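You operate a simulated robot arm through the tools that you are given. There is no shell and no other tool.

You run a simulated robot arm. Do the job below in one go: nothing can be reset, and whatever is moved stays where it is left.

## Task
Scoop the topping on the job card into the hopper up to the red line.
Fine: put the scoop back, close the tub and shut the hopper lid. Set down upright: scoop. Where these are worked on the way, their far stop is far enough and under half their travel is too little: hopper lid.
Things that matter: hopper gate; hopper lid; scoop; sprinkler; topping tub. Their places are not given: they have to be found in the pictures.

Only the result counts: the job must be done as asked and must still hold three seconds after the hand-in. Knocking over, shifting, dropping, spilling or breaking anything else fails it. Lids that push on must go on centred and level and be pressed home; caps that screw on are set level and turned clockwise until they are tight.

## Robot
A 7-joint arm with a two-finger parallel gripper, fixed in place. Base frame: the origin is on the floor under the middle of its stand, x ahead of it, y to its left, z up; the work surface is at about z = 88. Readings come in cm, rad, newtons and seconds.
It reaches about 124.7 cm from its shoulder. Its first joint turns from -2.304 to 2.304 rad. Payload 3.91 kg.
The TCP is the grasp point between the finger pads, 3 cm short of the fingertips. In the tool frame z runs along the fingers and y along their closing line. Largest opening 11 cm; finger width 2, thickness 1; the body of the gripper, 4.8 by 11.2 cm, starts 5.5 cm behind the TCP.
Orientation is that of the tool frame in the base frame, as a unit quaternion [x, y, z, w]. With the fingers straight down and closing along the base's y, the tool's x points along the base's -x, its y along +y and its z along -z.

## Interface
- The arm moves only by the tool drive_tool. Its argument "commands" is a list of rows, each a list of 3 entries, a list of its own where there are three numbers: the shift along the tool's x, y, z in cm, then the turn, a rotation vector about the tool's x, y, z in rad, then the opening, from 0 (shut) to 1 (fully open). In form: [[[dx, dy, dz], [ax, ay, az], fingers], ...]. A call has 1 to 20 rows; each row is the pose to reach, as a shift and turn from the pose commanded when the call began, along the tool's axes at that moment. Each row takes 0.2 s and may step no farther than 5 cm and 0.15 rad from the row before; otherwise, or with a gripper value out of range, the whole call is refused. A pose out of reach is approached as far as the arm can. The call stops where the force on the tool passes 90 N (or 10 N more than at its start, if that is more) or the arm is blocked; 0.2 s more then pass. Each finger travels about 10.8 cm/s and halts on what it meets, pressing with about 40 N; the grip force reading is that of the motor and also rises with nothing between the fingers. The clock runs only during rows and for 0.2 s after the last one: add rows that repeat a pose to give the fingers time. It gives the time, the measured TCP pose, the force on the tool (base axes), the opening and the grip force at its end, in the units of the frame above (readings bear some noise), with the torque about the TCP (base axes, N m) and any sound that the robot's microphone picked up.
- Cameras (640 x 400 px; columns grow to the right, rows downward): "scene" is fixed at [5.29, 49.91, 170.62]; the picture's right is [-0.09, -1.00, 0.00], its down [-0.57, 0.05, -0.82] and it looks along [0.82, -0.07, -0.57] (base axes); focal length 214 px, centre (320, 200). "wrist" rides on the gripper at [7.2, 1.7, -10.3] in the tool frame; the picture's right is [-0.23, 0.97, 0.00], its down [-0.76, -0.18, -0.62] and it looks along [-0.61, -0.14, 0.78] (tool axes); focal length 222 px, centre (320, 200).
- capture(camera): a new picture of that camera. It takes no simulated time.
- point_at(camera, pixels): for up to 12 pixels [column, row] of the newest picture of that camera ("zoom" is the newest enlarged one), the place [x, y, z] in the base frame of the surface seen there, good to about 0.3 cm. It takes no simulated time.
- inspect(camera, box): a new picture of the part [left, top, right, bottom] of that camera's present view, enlarged. It takes no simulated time.
- close_job(): hands the job in; it is judged then, once.

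Leave the gripper open and the arm clear of the work at the hand-in unless told otherwise.

The tools are called after "Call:" as name(argument=value, ...) on one line, values as JSON. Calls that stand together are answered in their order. drive_tool: Moves the arm, as the interface text tells. Its arguments: {"type":"object","properties":{"commands":{"type":"array","items":{"type":"array"}}},"required":["commands"]} The other tools are called the same way: capture (camera) takes a picture; point_at (camera, pixels) gives the place of the surface under pixels of a picture; inspect (camera, box) takes an enlarged picture of a part of a camera's view; close_job () hands the job in.

At the start:

```text
clock: 0.0
eef_pos: [35.36, 41.83, 156.57]
ee_rot: [0.0, 1.0, 0.0, -0.001]
contact_force: [-0.3, -0.7, 0.1]
torque: [-0.01, 0.0, 0.01]
grip_width: 10.99
finger_force: 0.1
```

scene: 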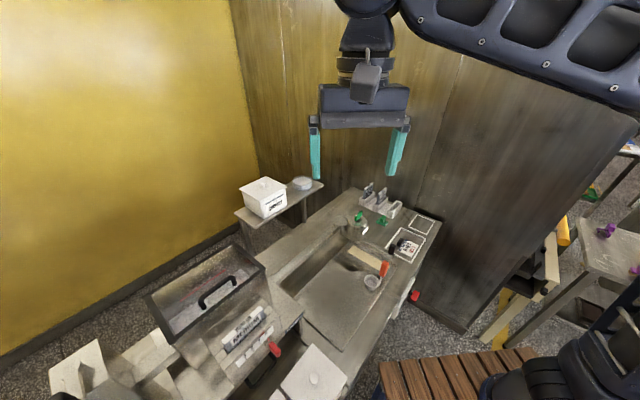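
wrist: 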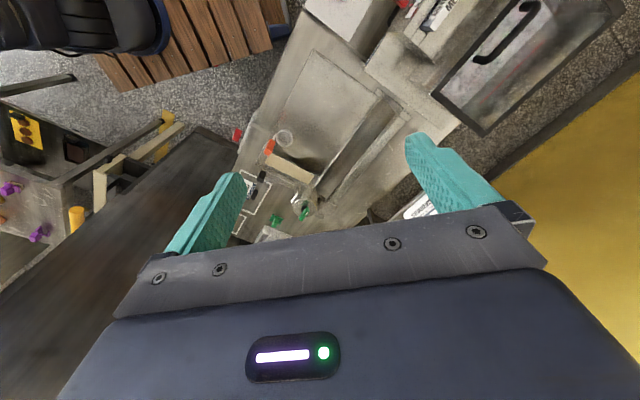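

I see a workbench with a machine at the lower left, a basin, a white box and some small items. I'll enlarge several regions of the scene view to identify things.

Call:
inspect(camera="scene", box=[340, 170, 460, 310])

Call:
inspect(camera="scene", box=[220, 160, 340, 240])

Call:
inspect(camera="scene", box=[130, 230, 350, 400])

Call:
inspect(camera="scene", box=[30, 320, 180, 400])

Call:
inspect(camera="scene", box=[480, 120, 640, 360])

```text
2.86 times, centred on (400, 240) of scene
```

zoom: 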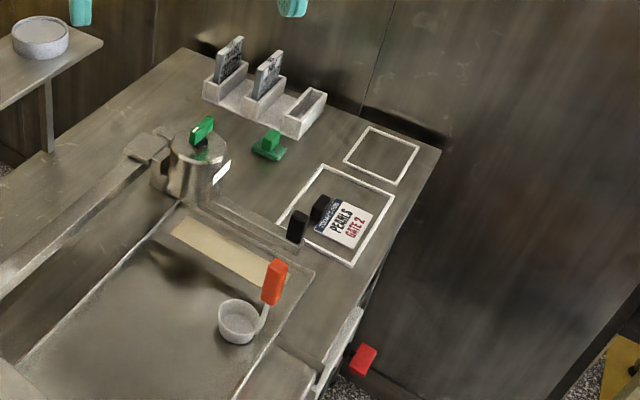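

```text
5.00 times, centred on (280, 200) of scene
```

zoom: 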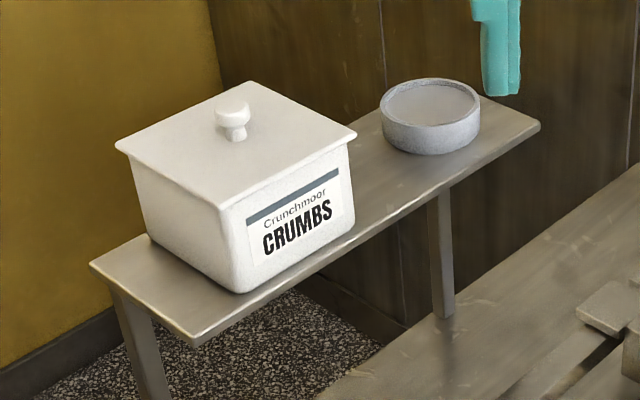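

```text
2.35 times, centred on (240, 315) of scene
```

zoom: 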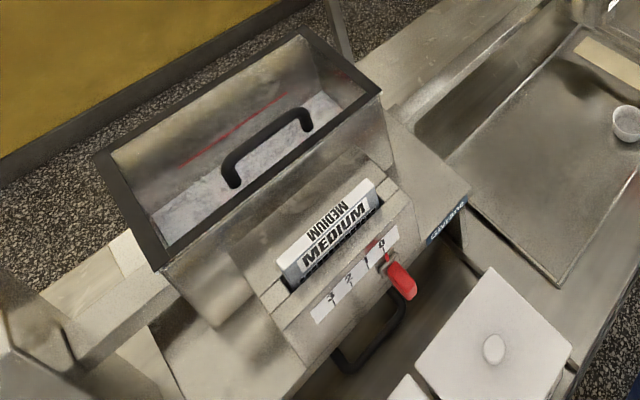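

```text
4.27 times, centred on (105, 360) of scene
```

zoom: 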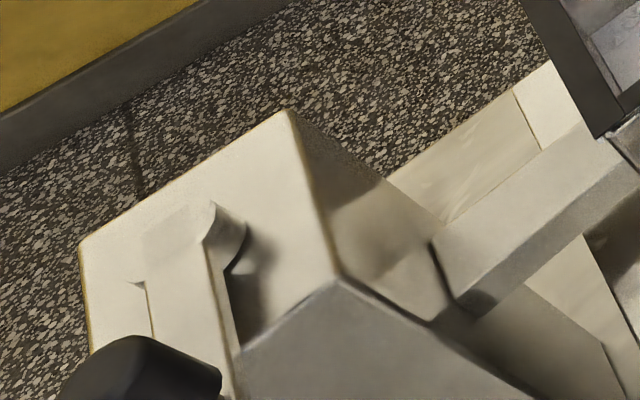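

```text
1.67 times, centred on (560, 240) of scene
```

zoom: 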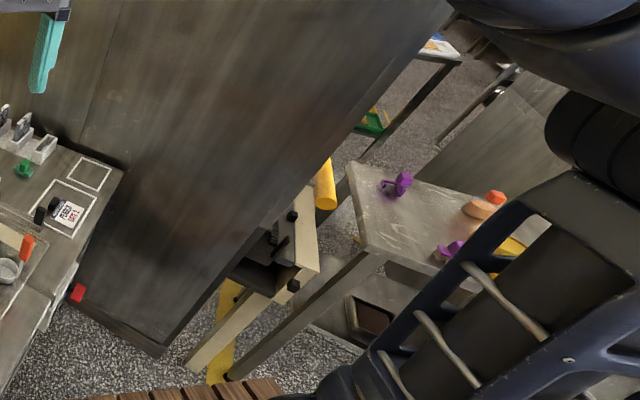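

I'll zoom in on the job card, the red lever with its scale, the white lid at (313,372) and the rack items.

Call:
inspect(camera="scene", box=[380, 225, 430, 265])

Call:
inspect(camera="scene", box=[215, 295, 295, 365])

Call:
inspect(camera="scene", box=[240, 330, 360, 400])

Call:
inspect(camera="scene", box=[340, 175, 420, 235])

Call:
inspect(camera="scene", box=[330, 235, 430, 315])

```text
10.00 times, centred on (405, 245) of scene
```

zoom: 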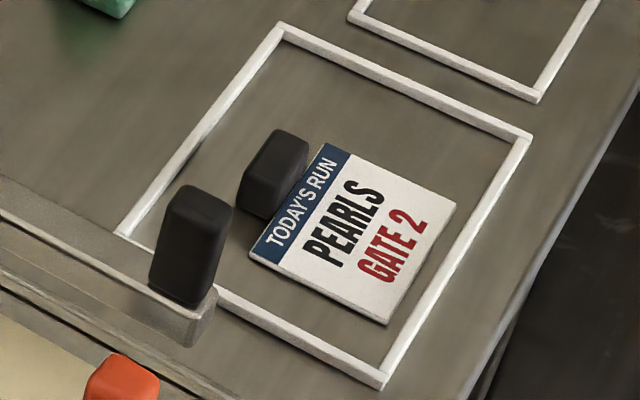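

```text
5.71 times, centred on (255, 330) of scene
```

zoom: 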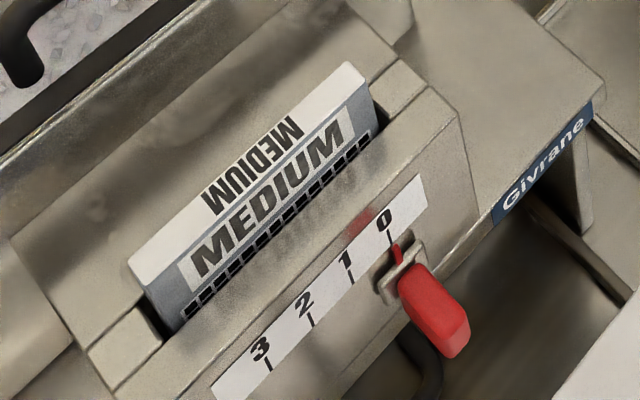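

```text
5.33 times, centred on (300, 365) of scene
```

zoom: 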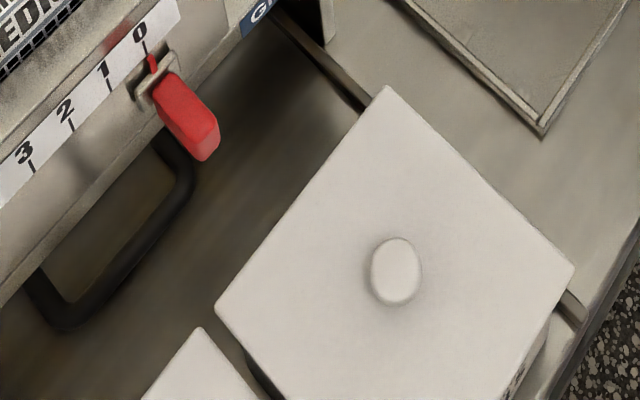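

```text
6.67 times, centred on (380, 205) of scene
```

zoom: 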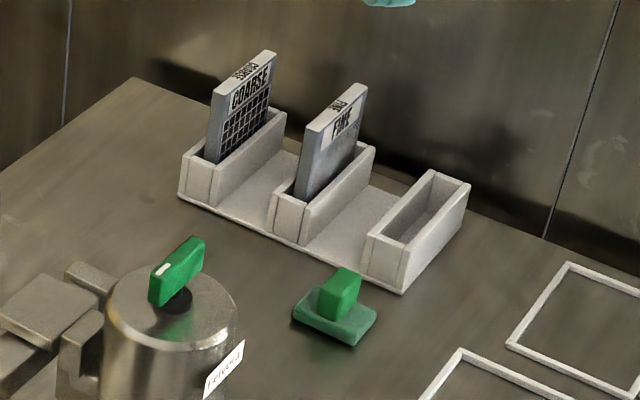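

```text
5.00 times, centred on (380, 275) of scene
```

zoom: 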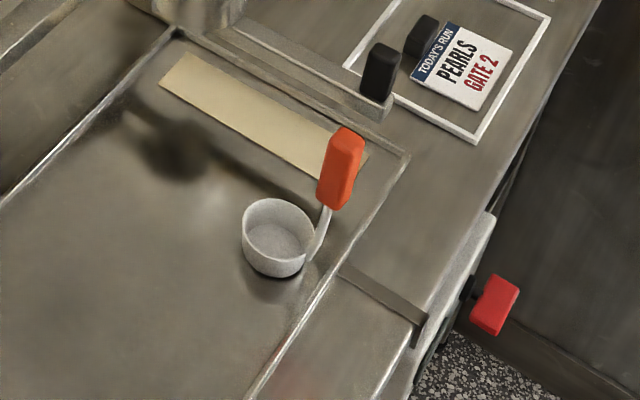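

The job card reads "PEARLS, GATE 2". I'll measure the places of the hopper, lid handle, gate lever, tubs and scoop in the scene picture.

Call:
capture(camera="scene")

Call:
point_at(camera="scene", pixels=[[202, 308], [236, 284], [215, 295], [143, 296], [243, 247], [266, 270], [173, 344], [200, 300], [272, 347], [313, 380], [371, 283], [384, 267]])

Call:
point_at(camera="scene", pixels=[[313, 347], [281, 388], [348, 379], [264, 186], [264, 211], [302, 184], [325, 330], [290, 396], [362, 282], [381, 283], [372, 289], [380, 275]])

```text
taken
```

scene: 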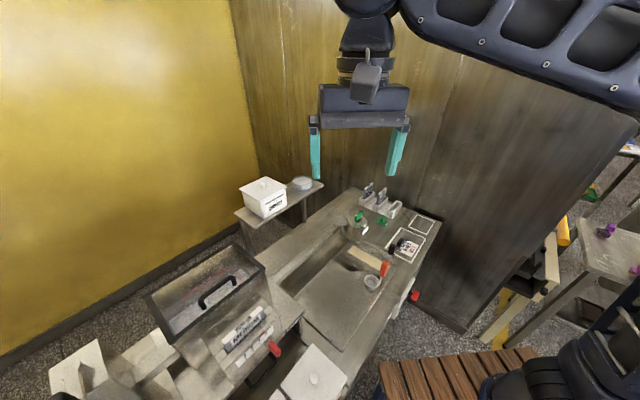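

```text
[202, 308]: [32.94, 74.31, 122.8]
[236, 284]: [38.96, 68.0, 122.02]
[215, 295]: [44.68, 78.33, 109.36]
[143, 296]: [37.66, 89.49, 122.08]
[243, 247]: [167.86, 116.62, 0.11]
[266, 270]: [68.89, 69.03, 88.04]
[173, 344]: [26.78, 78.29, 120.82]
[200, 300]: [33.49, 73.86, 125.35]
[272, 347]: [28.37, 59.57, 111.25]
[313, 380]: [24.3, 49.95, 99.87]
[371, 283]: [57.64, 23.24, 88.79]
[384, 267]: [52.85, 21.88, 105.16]
```

```text
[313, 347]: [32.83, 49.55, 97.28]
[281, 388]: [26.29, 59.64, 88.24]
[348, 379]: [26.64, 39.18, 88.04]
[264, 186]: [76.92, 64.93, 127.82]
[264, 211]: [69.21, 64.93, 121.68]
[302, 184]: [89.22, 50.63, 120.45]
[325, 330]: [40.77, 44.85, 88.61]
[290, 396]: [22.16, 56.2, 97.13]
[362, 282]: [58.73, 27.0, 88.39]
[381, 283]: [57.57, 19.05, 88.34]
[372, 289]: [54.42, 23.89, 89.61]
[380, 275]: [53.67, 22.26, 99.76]
```

The hopper frame is at about z = 122, the nearby tub lid is at about (24–33, 50, 97) and the scoop at (57.5, 23). I'll use the wrist view next, enlarging the hopper and the scoop/tub areas.

Call:
inspect(camera="wrist", box=[400, 0, 640, 150])

Call:
inspect(camera="wrist", box=[220, 0, 420, 230])

```text
2.67 times, centred on (520, 75) of wrist
```

zoom: 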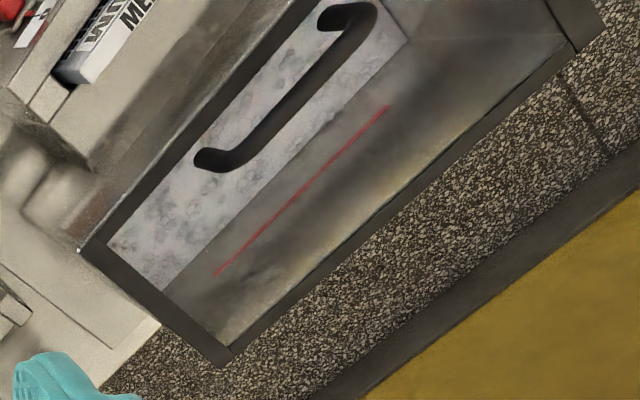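

```text
1.74 times, centred on (320, 115) of wrist
```

zoom: 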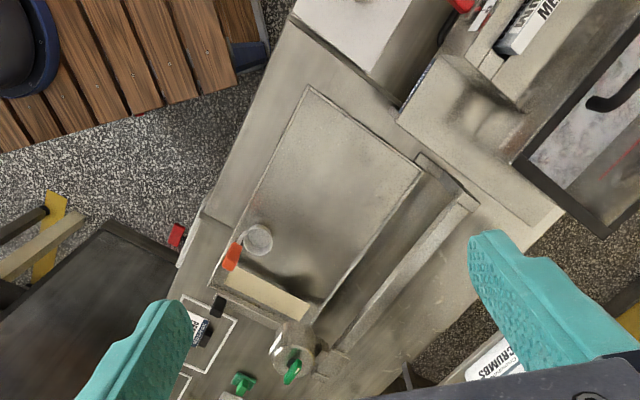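

The hopper lid is a clear pane in a dark frame with a curved handle, with a red line inside on the far wall. I'll move the hand left and back for a better view of the hopper.

Call:
drive_tool(commands=[[[2.2, 4, 0.9], [0, 0, 0], 1], [[4.4, 8, 1.8], [0, 0, 0], 1], [[6.6, 12, 2.7], [0, 0, 0], 1], [[8.8, 16, 3.6], [0, 0, 0], 1], [[11, 20, 4.5], [0, 0, 0], 1], [[13.2, 24, 5.4], [0, 0, 0], 1], [[15.4, 28, 6.4], [0, 0, 0], 1]])

Call:
capture(camera="wrist")

Call:
capture(camera="scene")

```text
clock: 1.6
eef_pos: [20.08, 69.9, 150.41]
ee_rot: [0.001, 1.0, 0.001, 0.0]
contact_force: [1.3, -1.1, 1.0]
torque: [0.12, 0.1, 0.01]
grip_width: 11.02
finger_force: 0.1
```

```text
taken
```

wrist: 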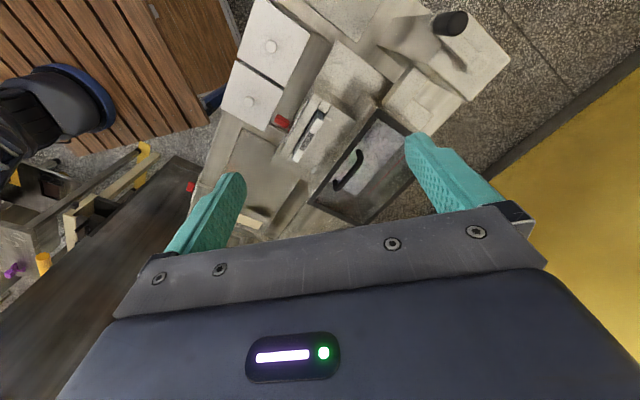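

```text
taken
```

scene: 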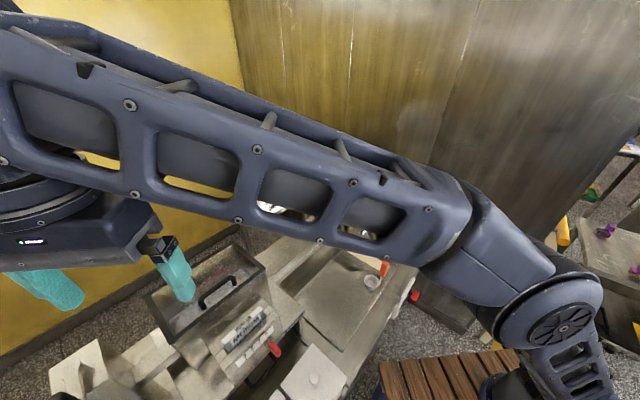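

The wrist camera now sees the machine, both tubs at (270,47) and (249,100), and the hopper. I'll enlarge these.

Call:
inspect(camera="wrist", box=[300, 90, 430, 230])

Call:
inspect(camera="wrist", box=[200, 0, 340, 150])

Call:
inspect(camera="wrist", box=[320, 0, 520, 130])

Call:
point_at(camera="wrist", pixels=[[270, 47], [252, 5], [237, 59], [278, 84], [308, 38], [249, 100], [221, 109], [264, 130], [340, 186], [360, 155], [312, 203], [368, 220]])

Call:
point_at(camera="wrist", pixels=[[381, 110], [350, 165], [385, 150], [375, 195], [330, 190], [281, 121], [450, 22], [416, 118], [410, 145], [360, 175], [390, 180], [350, 200]])

```text
2.86 times, centred on (365, 160) of wrist
```

zoom: 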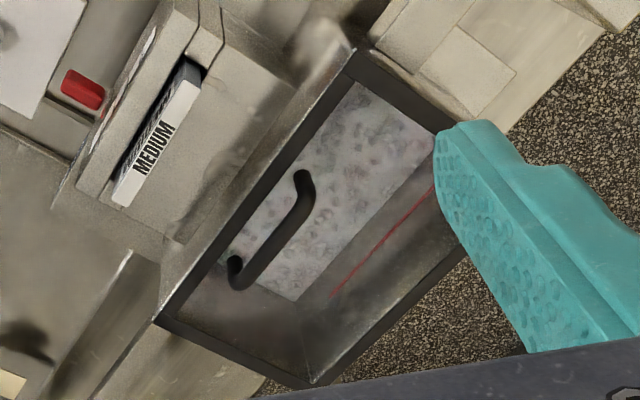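

```text
2.67 times, centred on (270, 75) of wrist
```

zoom: 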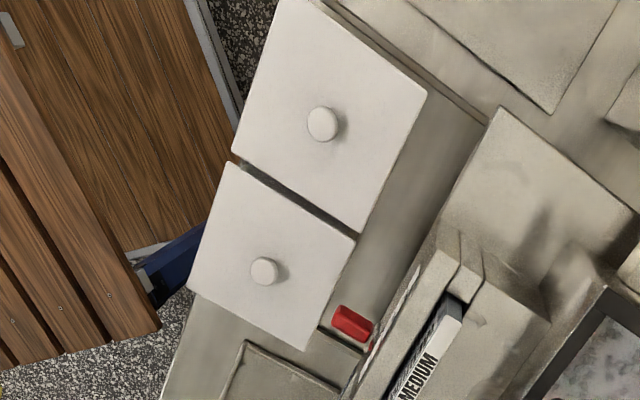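

```text
3.08 times, centred on (420, 65) of wrist
```

zoom: 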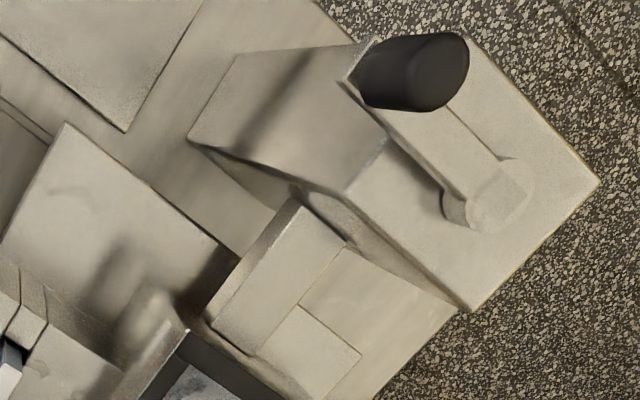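

```text
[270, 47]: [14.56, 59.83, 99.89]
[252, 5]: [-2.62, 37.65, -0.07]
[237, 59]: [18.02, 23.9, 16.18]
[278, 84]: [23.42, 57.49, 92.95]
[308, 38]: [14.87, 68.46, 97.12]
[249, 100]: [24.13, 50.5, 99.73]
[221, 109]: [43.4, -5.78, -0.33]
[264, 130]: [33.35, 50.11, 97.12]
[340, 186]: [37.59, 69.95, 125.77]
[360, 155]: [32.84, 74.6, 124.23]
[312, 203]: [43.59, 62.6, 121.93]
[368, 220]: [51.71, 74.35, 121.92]
```

```text
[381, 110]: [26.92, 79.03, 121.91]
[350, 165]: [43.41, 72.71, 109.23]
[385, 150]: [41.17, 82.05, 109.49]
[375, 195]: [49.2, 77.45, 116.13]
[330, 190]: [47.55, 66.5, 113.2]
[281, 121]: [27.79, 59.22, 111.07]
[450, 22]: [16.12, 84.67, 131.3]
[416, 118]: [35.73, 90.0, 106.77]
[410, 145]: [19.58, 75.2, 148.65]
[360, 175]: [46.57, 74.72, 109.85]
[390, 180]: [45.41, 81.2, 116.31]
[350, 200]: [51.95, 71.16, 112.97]
```

Two tubs stand by the machine: knobs at (14.6, 59.8) and (24.1, 50.5), z ≈ 99.8. I need their labels, which face the robot. I'll move the hand to about (6, 42, 118) and turn 45° so the wrist camera looks toward the tub fronts.

Call:
drive_tool(commands=[[[1.6, -4.0, 2], [0, 0, -0.1], 1], [[3.2, -8.0, 4], [0, 0, -0.2], 1], [[4.8, -12.0, 6], [0, 0, -0.3], 1], [[6.4, -16, 9], [0, 0, -0.4], 1], [[8, -20, 12], [0, 0, -0.5], 1], [[10, -23, 15], [0, 0, -0.6], 1], [[12, -26, 18], [0, 0, -0.7], 1], [[14, -28, 21.5], [0, 0, -0.785], 1], [[14, -28, 26], [0, 0, -0.785], 1], [[14, -28, 30], [0, 0, -0.785], 1]])

Call:
capture(camera="wrist")

Call:
capture(camera="scene")

```text
refused: row 4 steps farther than a row can; nothing moved
```

```text
taken
```

wrist: 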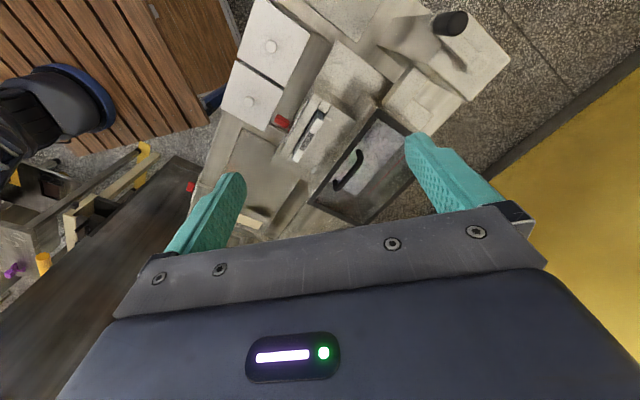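

```text
taken
```

scene: 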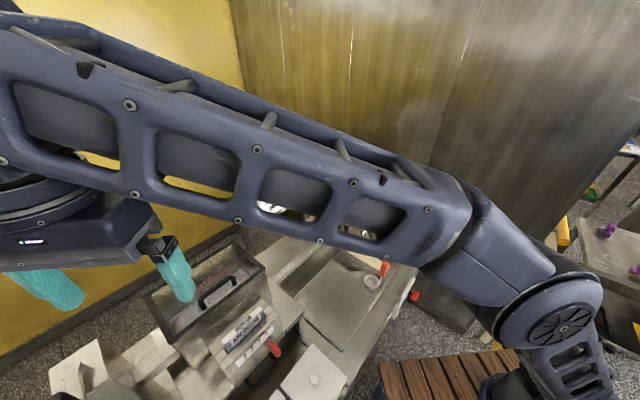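

One step was too long; I'll send the same move with smaller steps.

Call:
drive_tool(commands=[[[1.4, -2.8, 3], [0, 0, -0.08], 1], [[2.8, -5.6, 6], [0, 0, -0.16], 1], [[4.2, -8.4, 9], [0, 0, -0.24], 1], [[5.6, -11.2, 12], [0, 0, -0.32], 1], [[7, -14, 15], [0, 0, -0.4], 1], [[8.4, -16.8, 18], [0, 0, -0.48], 1], [[9.8, -19.6, 21], [0, 0, -0.56], 1], [[11.2, -22.4, 24], [0, 0, -0.64], 1], [[12.6, -25.2, 27], [0, 0, -0.72], 1], [[14, -28, 30], [0, 0, -0.785], 1]])

Call:
capture(camera="wrist")

Call:
capture(camera="scene")

```text
clock: 3.8
eef_pos: [5.88, 42.14, 120.11]
ee_rot: [-0.382, 0.924, 0.0, 0.001]
contact_force: [-0.2, 0.3, -0.2]
torque: [-0.06, 0.0, -0.05]
grip_width: 11.0
finger_force: 0.0
```

```text
taken
```

wrist: 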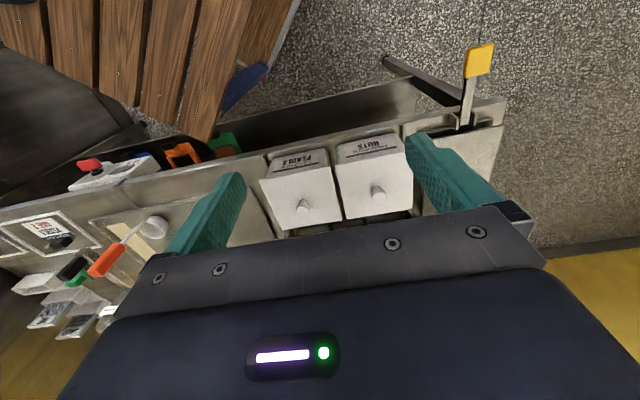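

```text
taken
```

scene: 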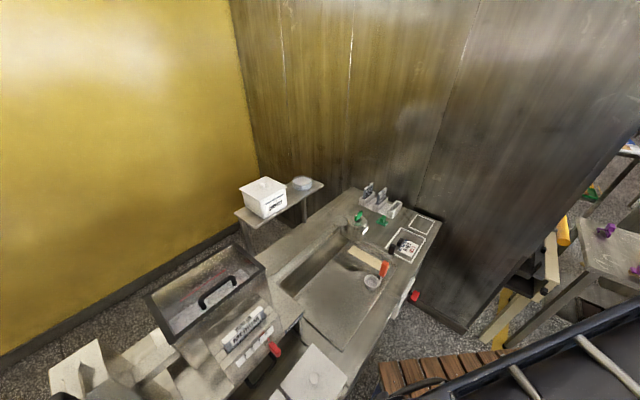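

The tub labels are visible at (292,160) and (370,145) in the wrist picture. I'll enlarge them.

Call:
inspect(camera="wrist", box=[240, 120, 420, 240])

Call:
inspect(camera="wrist", box=[60, 100, 260, 230])

```text
3.33 times, centred on (330, 180) of wrist
```

zoom: 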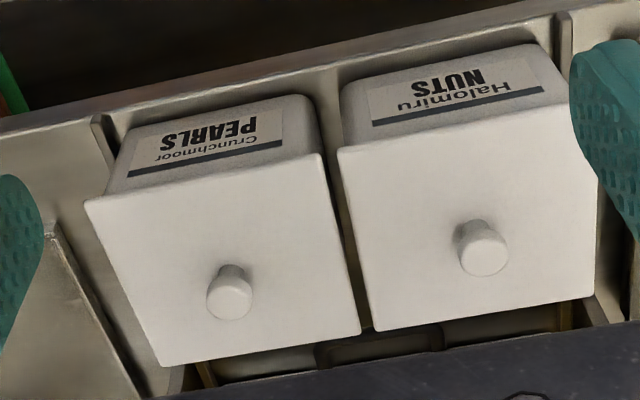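

```text
3.08 times, centred on (160, 165) of wrist
```

zoom: 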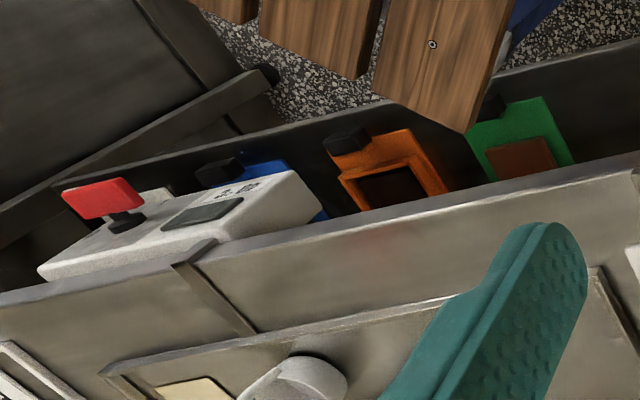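

The PEARLS tub is the one with the knob at (24.1, 50.5, 99.7); NUTS is the other. Next I'll look at the hopper lid from the front: raise the hand to about (16, 58, 136) and tilt so the wrist camera looks more level at the hopper.

Call:
drive_tool(commands=[[[0, 0, -4], [0, -0.08, 0], 1], [[-3.1, 0.7, -7], [0, -0.16, 0], 1], [[-6.2, 1.4, -10], [0, -0.24, 0], 1], [[-9.3, 2.1, -12], [0, -0.32, 0], 1], [[-12.4, 2.8, -14], [0, -0.4, 0], 1], [[-15.5, 3.5, -16], [0, -0.46, 0], 1], [[-18.4, 4.1, -16], [0, -0.5, 0], 1]])

Call:
capture(camera="wrist")

Call:
inspect(camera="wrist", box=[200, 40, 440, 240])

```text
clock: 5.4
eef_pos: [16.01, 57.77, 136.22]
ee_rot: [-0.37, 0.896, 0.095, 0.228]
contact_force: [-0.1, 0.4, -0.3]
torque: [0.01, -0.01, 0.03]
grip_width: 10.99
finger_force: 0.2
```

```text
taken
```

wrist: 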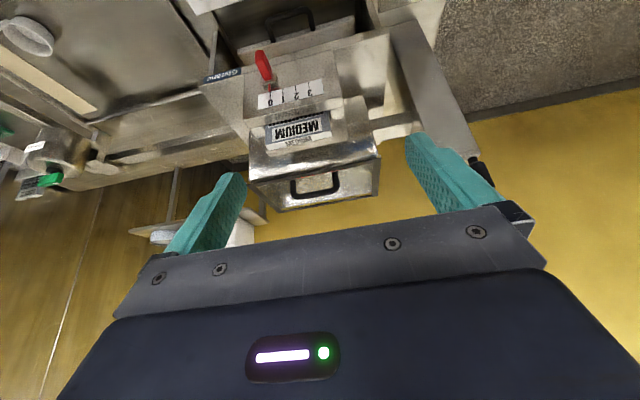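

```text
2.00 times, centred on (320, 140) of wrist
```

zoom: 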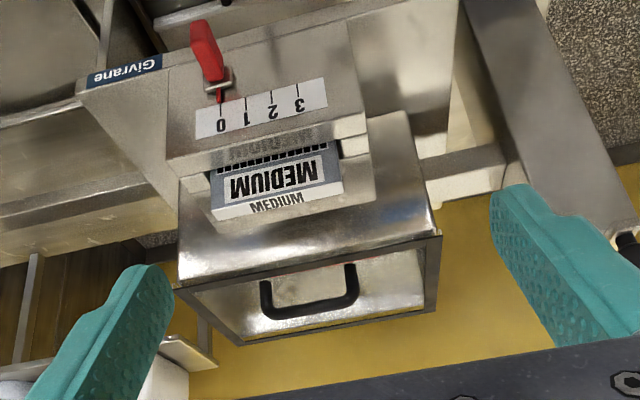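

The lid handle is clear. I'll measure points of the lid frame and the handle in the enlarged picture.

Call:
point_at(camera="zoom", pixels=[[312, 308], [290, 314], [340, 302], [266, 290], [350, 270], [178, 289], [439, 237], [244, 341], [426, 312], [308, 262], [335, 327], [320, 285]])

Call:
point_at(camera="zoom", pixels=[[265, 300], [266, 305], [355, 285], [355, 295], [312, 304], [312, 312], [430, 242], [190, 288], [430, 305], [250, 338], [310, 240], [222, 90]])

```text
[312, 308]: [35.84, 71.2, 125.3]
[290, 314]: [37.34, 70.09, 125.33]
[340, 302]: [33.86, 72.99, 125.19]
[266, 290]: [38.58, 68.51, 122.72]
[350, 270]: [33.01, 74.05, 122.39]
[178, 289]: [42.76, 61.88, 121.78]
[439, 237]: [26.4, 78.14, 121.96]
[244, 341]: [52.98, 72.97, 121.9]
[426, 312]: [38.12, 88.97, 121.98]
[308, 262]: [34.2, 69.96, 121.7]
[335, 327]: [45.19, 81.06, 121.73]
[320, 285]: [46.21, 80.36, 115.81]
```

```text
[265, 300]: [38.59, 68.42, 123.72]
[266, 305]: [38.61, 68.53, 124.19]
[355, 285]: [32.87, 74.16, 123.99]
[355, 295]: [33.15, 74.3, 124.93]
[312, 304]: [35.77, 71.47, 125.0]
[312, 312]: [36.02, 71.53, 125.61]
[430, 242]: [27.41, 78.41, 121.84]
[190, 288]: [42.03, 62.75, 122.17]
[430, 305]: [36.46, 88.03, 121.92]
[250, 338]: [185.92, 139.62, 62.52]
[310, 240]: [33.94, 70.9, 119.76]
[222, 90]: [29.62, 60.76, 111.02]
```

The lid frame is at z ≈ 121.9, the front edge runs (26.4, 78.1) to (42.8, 61.9), the back edge (38.1, 89) to (53, 73), and the handle bar is at about (35.8, 71.3, 125). I plan to grip the bar, fingers closing along (1,1), and swing the lid back about its rear edge. First I'll level the hand and rise to (28, 66, 148).

Call:
drive_tool(commands=[[[-3.6, -0.54, -0.7], [0, 0.1, 0], 1], [[-7.3, -1.1, -1.4], [0, 0.2, 0], 1], [[-10.9, -1.6, -2.1], [0, 0.3, 0], 1], [[-14.6, -2.2, -2.8], [0, 0.4, 0], 1], [[-18.2, -2.7, -3.5], [0, 0.5, 0], 1]])

```text
clock: 6.6
eef_pos: [27.86, 66.04, 148.22]
ee_rot: [-0.383, 0.924, 0.0, 0.0]
contact_force: [-0.7, -0.6, 1.0]
torque: [0.06, -0.03, 0.03]
grip_width: 11.0
finger_force: 0.1
```

The hand is level at (27.9, 66.0, 148.2). Next I'll turn it 90° about its axis so that it closes along (1,1), while moving above the handle at z = 140.

Call:
drive_tool(commands=[[[-0.8, -0.17, 0], [0, 0, 0.143], 1], [[-1.6, -0.34, 0], [0, 0, 0.286], 1], [[-2.4, -0.5, 0], [0, 0, 0.429], 1], [[-3.2, -0.67, 1], [0, 0, 0.571], 1], [[-4, -0.84, 2], [0, 0, 0.714], 1], [[-4.8, -1, 3], [0, 0, 0.857], 1], [[-5.6, -1.17, 4], [0, 0, 1.0], 1], [[-6.4, -1.34, 5], [0, 0, 1.143], 1], [[-7.2, -1.5, 6], [0, 0, 1.286], 1], [[-8, -1.67, 7], [0, 0, 1.429], 1], [[-8.77, -1.84, 8], [0, 0, 1.571], 1]])

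Call:
capture(camera="wrist")

Call:
capture(camera="scene")

```text
clock: 9.0
eef_pos: [35.66, 70.84, 139.89]
ee_rot: [0.385, 0.923, 0.0, 0.0]
contact_force: [0.0, 1.1, 0.5]
torque: [-0.01, 0.02, 0.01]
grip_width: 10.99
finger_force: 0.0
```

```text
taken
```

wrist: 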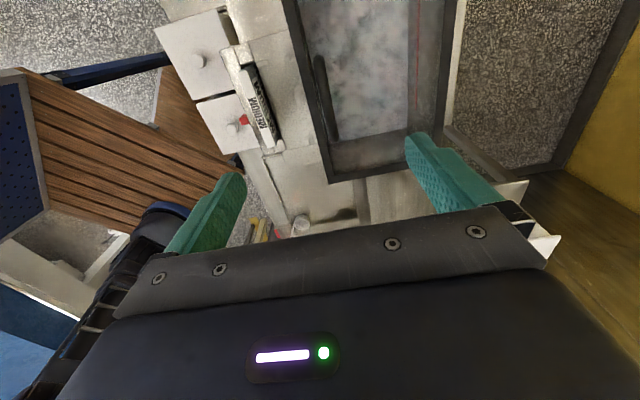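

```text
taken
```

scene: 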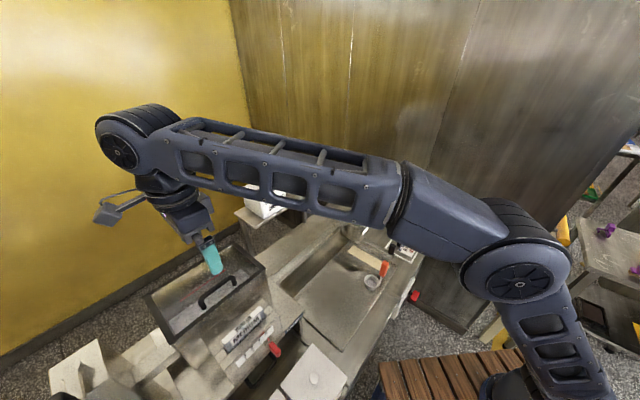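

The handle shows at about (322,95) in the wrist view. I'll enlarge and measure it from here.

Call:
inspect(camera="wrist", box=[270, 0, 470, 190])

Call:
point_at(camera="wrist", pixels=[[315, 60], [320, 90], [325, 115], [330, 135], [283, 10], [328, 183], [441, 160], [459, 20], [416, 60], [412, 110], [380, 60], [345, 30]])

```text
2.11 times, centred on (370, 95) of wrist
```

zoom: 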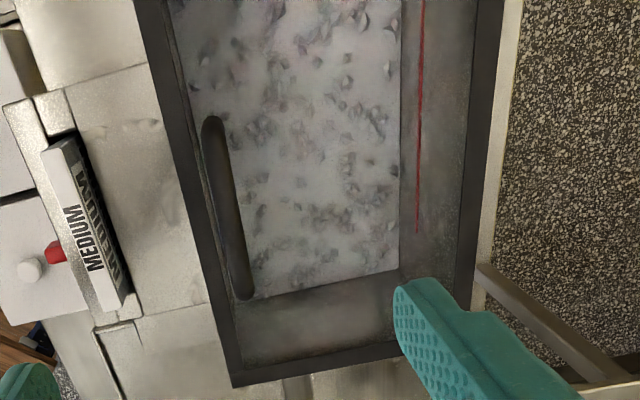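

```text
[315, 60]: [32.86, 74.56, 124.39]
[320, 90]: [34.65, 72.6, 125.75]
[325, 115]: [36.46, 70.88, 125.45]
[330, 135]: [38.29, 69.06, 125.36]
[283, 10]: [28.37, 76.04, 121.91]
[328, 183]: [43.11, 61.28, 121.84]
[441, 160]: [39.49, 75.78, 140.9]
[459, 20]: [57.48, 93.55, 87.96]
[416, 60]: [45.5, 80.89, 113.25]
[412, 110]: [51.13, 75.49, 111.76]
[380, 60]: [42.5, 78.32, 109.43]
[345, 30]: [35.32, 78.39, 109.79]
```

I'll read the height of the red line and of the contents from the enlarged picture.

Call:
point_at(camera="zoom", pixels=[[422, 40], [420, 100], [418, 160], [417, 220], [300, 100], [300, 200], [380, 60], [260, 240], [215, 200], [228, 200], [240, 200], [350, 250]])

```text
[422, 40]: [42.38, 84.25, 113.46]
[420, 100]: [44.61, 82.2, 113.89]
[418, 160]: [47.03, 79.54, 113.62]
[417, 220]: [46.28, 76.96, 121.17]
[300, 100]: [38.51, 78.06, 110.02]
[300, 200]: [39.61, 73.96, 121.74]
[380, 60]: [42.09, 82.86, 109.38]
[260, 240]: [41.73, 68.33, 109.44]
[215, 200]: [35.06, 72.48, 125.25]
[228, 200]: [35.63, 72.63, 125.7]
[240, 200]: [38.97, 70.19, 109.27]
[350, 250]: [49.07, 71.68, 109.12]
```

The contents surface is at z ≈ 109.4 and the red line at z ≈ 113.6. The bar lies on x+y ≈ 107.4 with its top at z = 125.7. I'll part-close the fingers, tilt the hand about 0.3 rad and come down toward the bar, stopping about 3 cm short.

Call:
drive_tool(commands=[[[0.2, -1.4, 2], [-0.15, 0, 0], 0.4], [[0.44, -2.7, 4], [-0.3, 0, 0], 0.4], [[0.44, -1.7, 7.2], [-0.3, 0, 0], 0.4], [[0.44, -0.75, 10.4], [-0.3, 0, 0], 0.4], [[0.44, -0.75, 10.4], [-0.3, 0, 0], 0.4]])

Call:
capture(camera="wrist")

Call:
inspect(camera="scene", box=[130, 210, 290, 330])

```text
clock: 10.2
eef_pos: [34.74, 70.6, 129.47]
ee_rot: [0.379, 0.913, 0.137, 0.057]
contact_force: [0.8, -0.1, 0.3]
torque: [0.0, 0.01, -0.03]
grip_width: 4.39
finger_force: 0.1
```

```text
taken
```

wrist: 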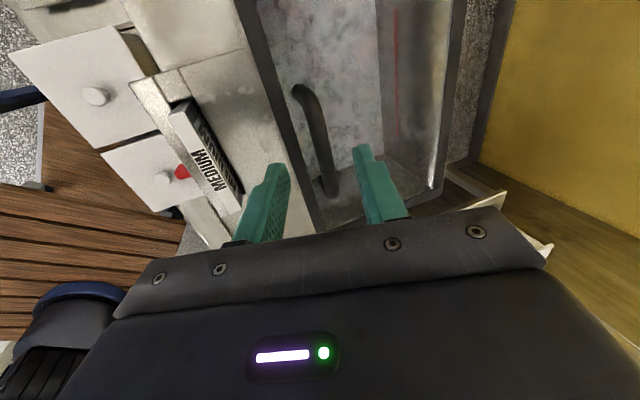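

```text
3.33 times, centred on (210, 270) of scene
```

zoom: 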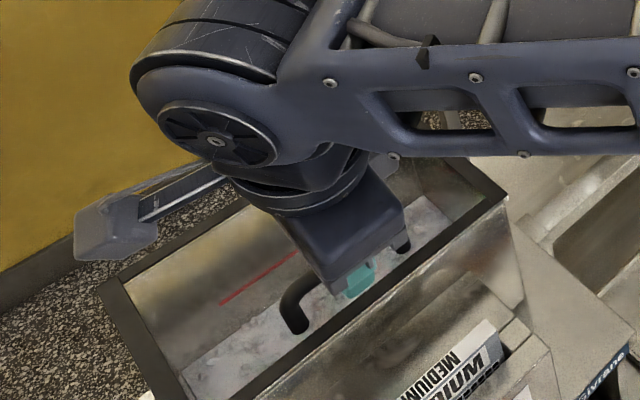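

The handle lies between the fingers. I'll advance 3.3 cm along the fingers and close on the bar.

Call:
drive_tool(commands=[[[0, 0.05, 1.7], [0, 0, 0], 0.4], [[0, 0.1, 3.3], [0, 0, 0], 0.4], [[0, 0.1, 3.3], [0, 0, 0], 0.2], [[0, 0.1, 3.3], [0, 0, 0], 0.0], [[0, 0.1, 3.3], [0, 0, 0], 0.0]])

Call:
capture(camera="wrist")

```text
clock: 11.4
eef_pos: [35.68, 71.55, 126.3]
ee_rot: [0.378, 0.913, 0.139, 0.058]
contact_force: [16.0, 25.4, 7.3]
torque: [0.63, 0.01, 0.44]
grip_width: 1.14
finger_force: 44.8
```

```text
taken
```

wrist: 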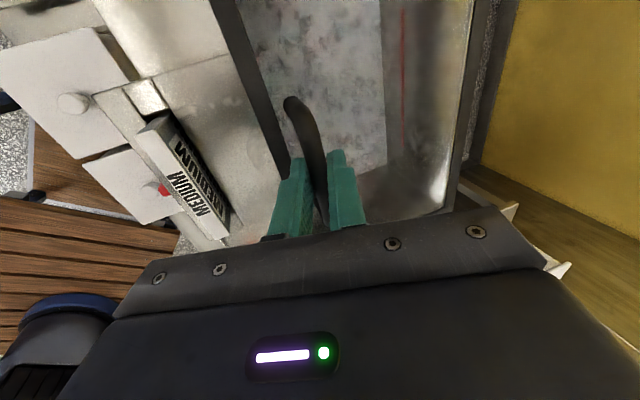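

The grip holds the bar (1.14 cm thick). Now I'll begin swinging the lid up about its rear edge, to about 20°, and check the force.

Call:
drive_tool(commands=[[[0, 0.95, -0.88], [0.03, 0, 0], 0], [[0, 1.75, -1.78], [0.061, 0, 0], 0], [[0, 2.63, -2.63], [0.092, 0, 0], 0], [[0, 3.59, -3.4], [0.122, 0, 0], 0]])

Call:
capture(camera="scene")

Call:
capture(camera="wrist")

```text
clock: 12.4
eef_pos: [37.22, 72.98, 130.89]
ee_rot: [0.382, 0.92, 0.082, 0.034]
contact_force: [-7.8, -10.6, 8.4]
torque: [-0.15, 0.11, 0.35]
grip_width: 1.16
finger_force: 44.6
```

```text
taken
```

scene: 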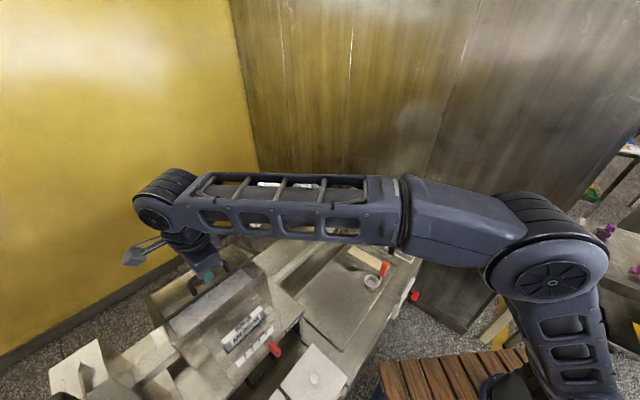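

```text
taken
```

wrist: 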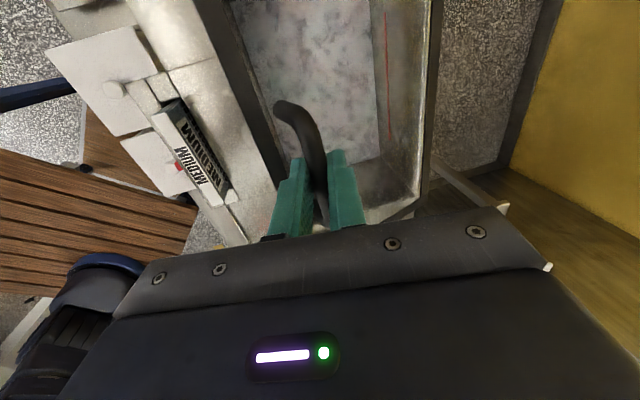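

Forces are modest. I'll check in the scene picture how the lid is moving.

Call:
inspect(camera="scene", box=[130, 230, 290, 350])

Call:
inspect(camera="wrist", box=[180, 0, 460, 240])

```text
3.33 times, centred on (210, 290) of scene
```

zoom: 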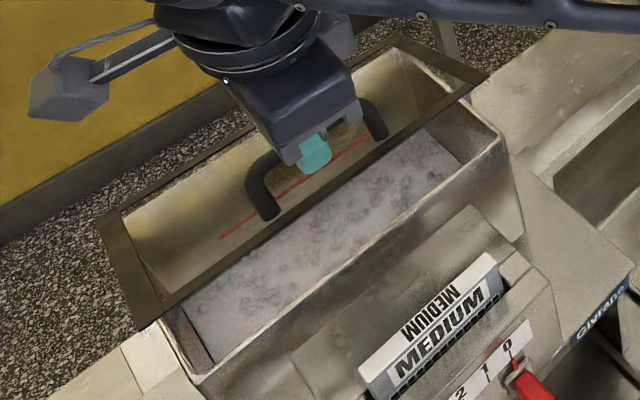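

```text
1.67 times, centred on (320, 120) of wrist
```

zoom: 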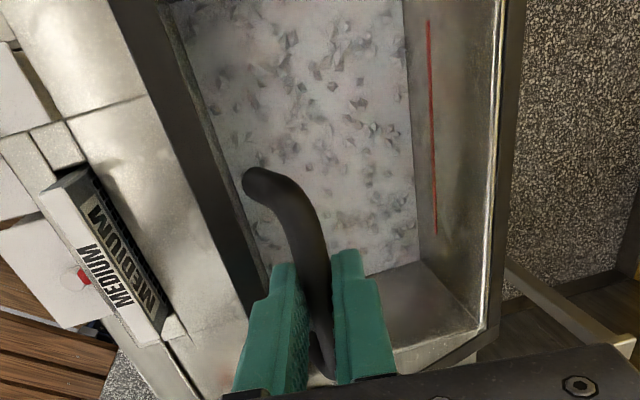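

The lid swings open about its rear edge as planned. I'll carry on to about 60°.

Call:
drive_tool(commands=[[[0, 1.84, -1.63], [0.061, 0, 0], 0], [[0, 4.01, -2.82], [0.122, 0, 0], 0], [[0, 6.36, -3.63], [0.183, 0, 0], 0], [[0, 8.82, -4.02], [0.244, 0, 0], 0], [[0, 8.82, -4.02], [0.244, 0, 0], 0]])

Call:
inspect(camera="scene", box=[130, 210, 290, 330])

Call:
capture(camera="wrist")

```text
clock: 13.6
eef_pos: [42.17, 77.71, 135.93]
ee_rot: [0.384, 0.923, -0.016, -0.007]
contact_force: [-14.3, 2.4, 17.0]
torque: [-0.46, -0.22, 0.59]
grip_width: 1.15
finger_force: 44.3
out of reach, approached as far as the arm can: row 4, 5
```

```text
3.33 times, centred on (210, 270) of scene
```

zoom: 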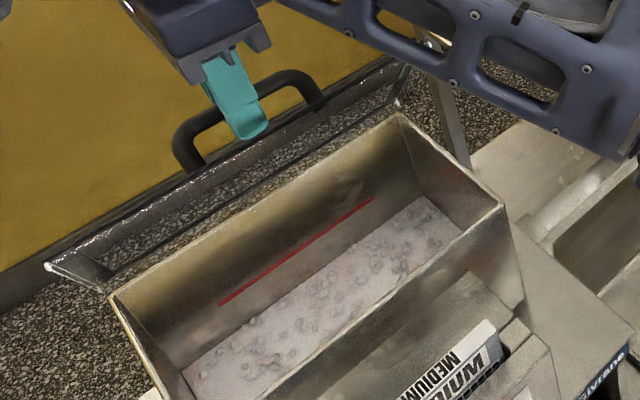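

```text
taken
```

wrist: 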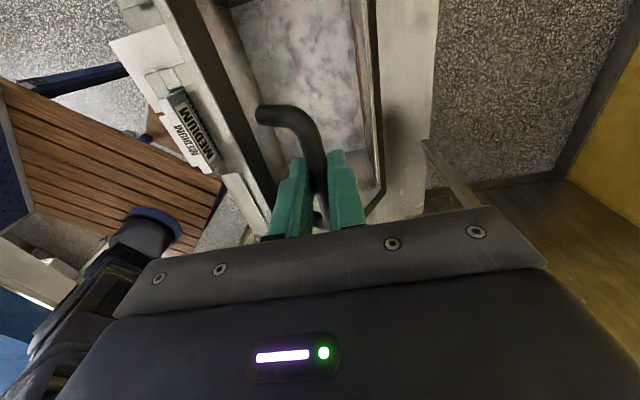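

Reach is at its limit with the hand upright, at about 55° of lid opening. Tilting the hand so the fingers point outward brings the wrist closer, so I'll tilt about the bar by −0.57 rad and keep the bar in place.

Call:
drive_tool(commands=[[[0, -0.6, 0.1], [-0.142, 0, 0], 0], [[0, -1.1, 0.2], [-0.284, 0, 0], 0], [[0, -1.5, 0.35], [-0.426, 0, 0], 0], [[0, -1.83, 0.53], [-0.567, 0, 0], 0], [[0, -1.83, 0.53], [-0.567, 0, 0], 0]])

Call:
inspect(camera="scene", box=[130, 210, 290, 330])

Call:
capture(camera="scene")

```text
clock: 14.8
eef_pos: [40.93, 76.52, 135.22]
ee_rot: [0.372, 0.895, 0.229, 0.096]
contact_force: [7.8, 5.9, -21.5]
torque: [-0.64, -0.6, 0.31]
grip_width: 1.15
finger_force: 45.4
```

```text
3.33 times, centred on (210, 270) of scene
```

zoom: 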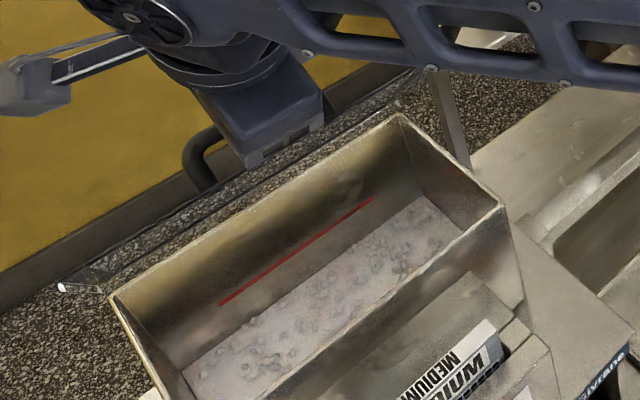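

```text
taken
```

scene: 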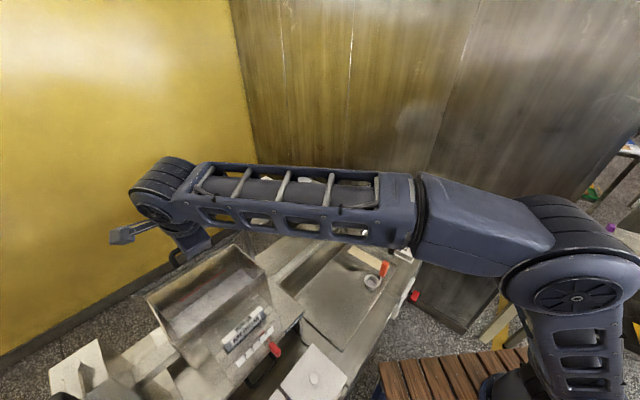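

The hand has tilted and the lid is at about 50°. With the fingers now pointing outward I'll swing it on to about 85°.

Call:
drive_tool(commands=[[[0, 1.15, 0.2], [0, 0, 0], 0], [[0, 2.28, 0.43], [0, 0, 0], 0], [[0, 3.43, 0.8], [0, 0, 0], 0], [[0, 4.57, 1.19], [0, 0, 0], 0], [[0, 5.65, 1.75], [0, 0, 0], 0], [[0, 6.69, 2.35], [0, 0, 0], 0], [[0, 7.66, 3.06], [0, 0, 0], 0], [[0, 7.66, 3.06], [0, 0, 0], 0]])

Call:
capture(camera="scene")

Call:
capture(camera="wrist")

```text
clock: 16.6
eef_pos: [46.58, 82.05, 136.49]
ee_rot: [0.37, 0.894, 0.232, 0.095]
contact_force: [11.6, -5.8, 36.1]
torque: [-0.27, -0.58, 0.69]
grip_width: 1.19
finger_force: 44.9
```

```text
taken
```

scene: 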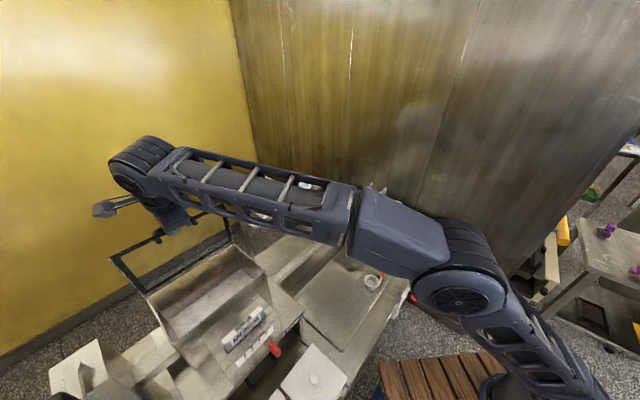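

```text
taken
```

wrist: 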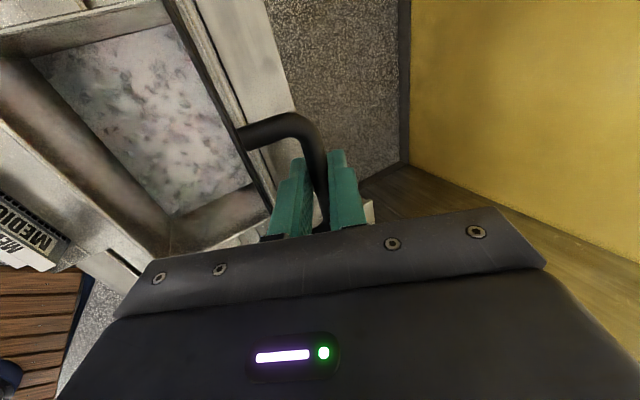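

The lid is at about 84°. I'll push on to about 105°, watching for the stop.

Call:
drive_tool(commands=[[[0, 1.06, 0.69], [0.04, 0, 0], 0], [[0, 1.97, 1.57], [0.08, 0, 0], 0], [[0, 2.78, 2.53], [0.12, 0, 0], 0], [[0, 3.49, 3.54], [0.14, 0, 0], 0]])

Call:
capture(camera="scene")

Call:
inspect(camera="scene", box=[90, 180, 290, 330])

Call:
capture(camera="wrist")

```text
clock: 17.6
eef_pos: [49.04, 84.25, 134.4]
ee_rot: [0.377, 0.908, 0.169, 0.069]
contact_force: [2.7, 7.1, 23.1]
torque: [-0.05, 0.21, 0.82]
grip_width: 1.17
finger_force: 45.5
out of reach, approached as far as the arm can: row 3, 4
```

```text
taken
```

scene: 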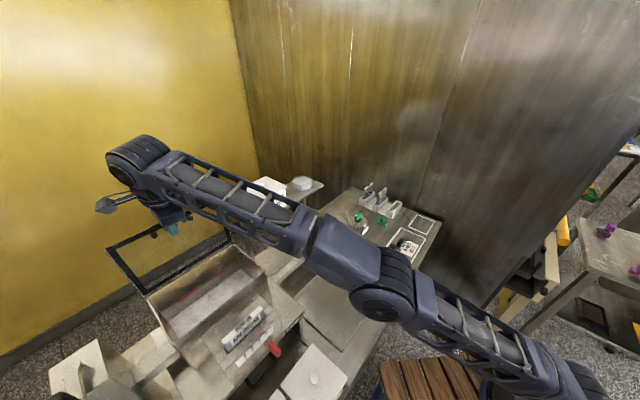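

```text
2.67 times, centred on (190, 255) of scene
```

zoom: 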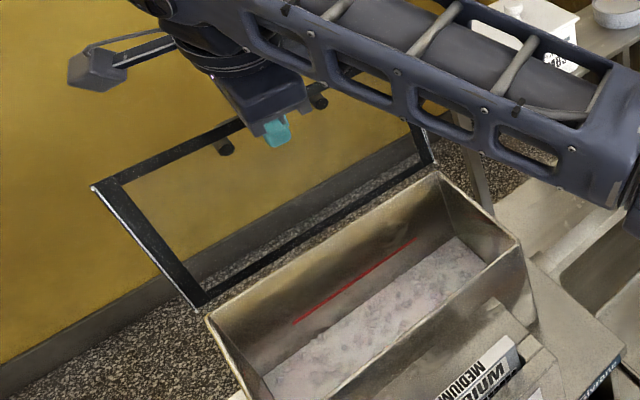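

```text
taken
```

wrist: 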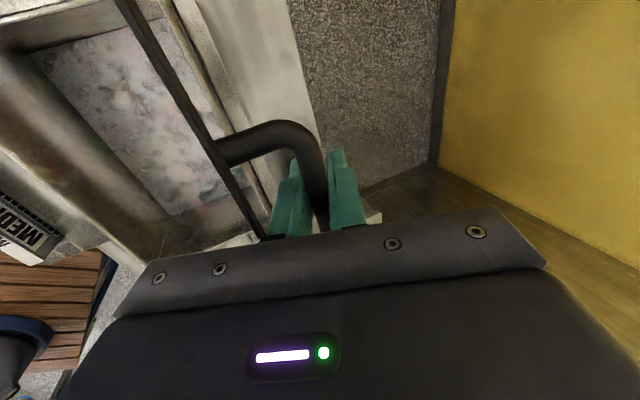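

The lid is now at roughly 99°, past upright. I'll open the fingers just slightly and see whether it stays.

Call:
drive_tool(commands=[[[0, 0, 0], [0, 0, 0], 0.1], [[0, 0, 0], [0, 0, 0], 0.17], [[0, 0, 0], [0, 0, 0], 0.17]])

Call:
capture(camera="wrist")

Call:
inspect(camera="scene", box=[90, 180, 290, 330])

```text
clock: 18.4
eef_pos: [49.09, 84.25, 134.69]
ee_rot: [0.377, 0.908, 0.17, 0.07]
contact_force: [0.1, 0.3, -1.5]
torque: [0.0, 0.01, 0.04]
grip_width: 1.87
finger_force: 0.1
```

```text
taken
```

wrist: 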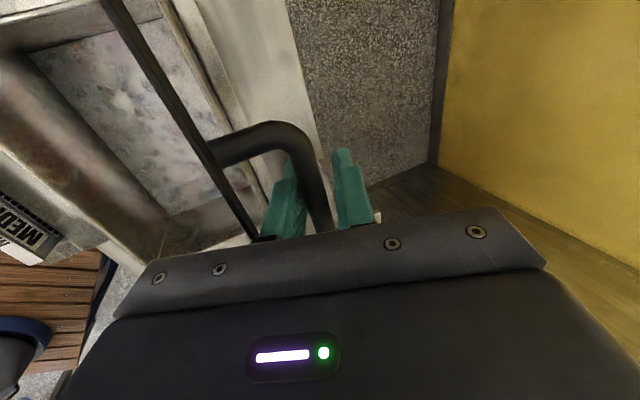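

```text
2.67 times, centred on (190, 255) of scene
```

zoom: 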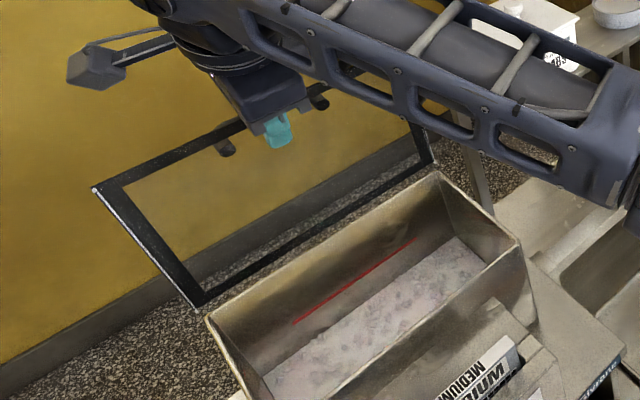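

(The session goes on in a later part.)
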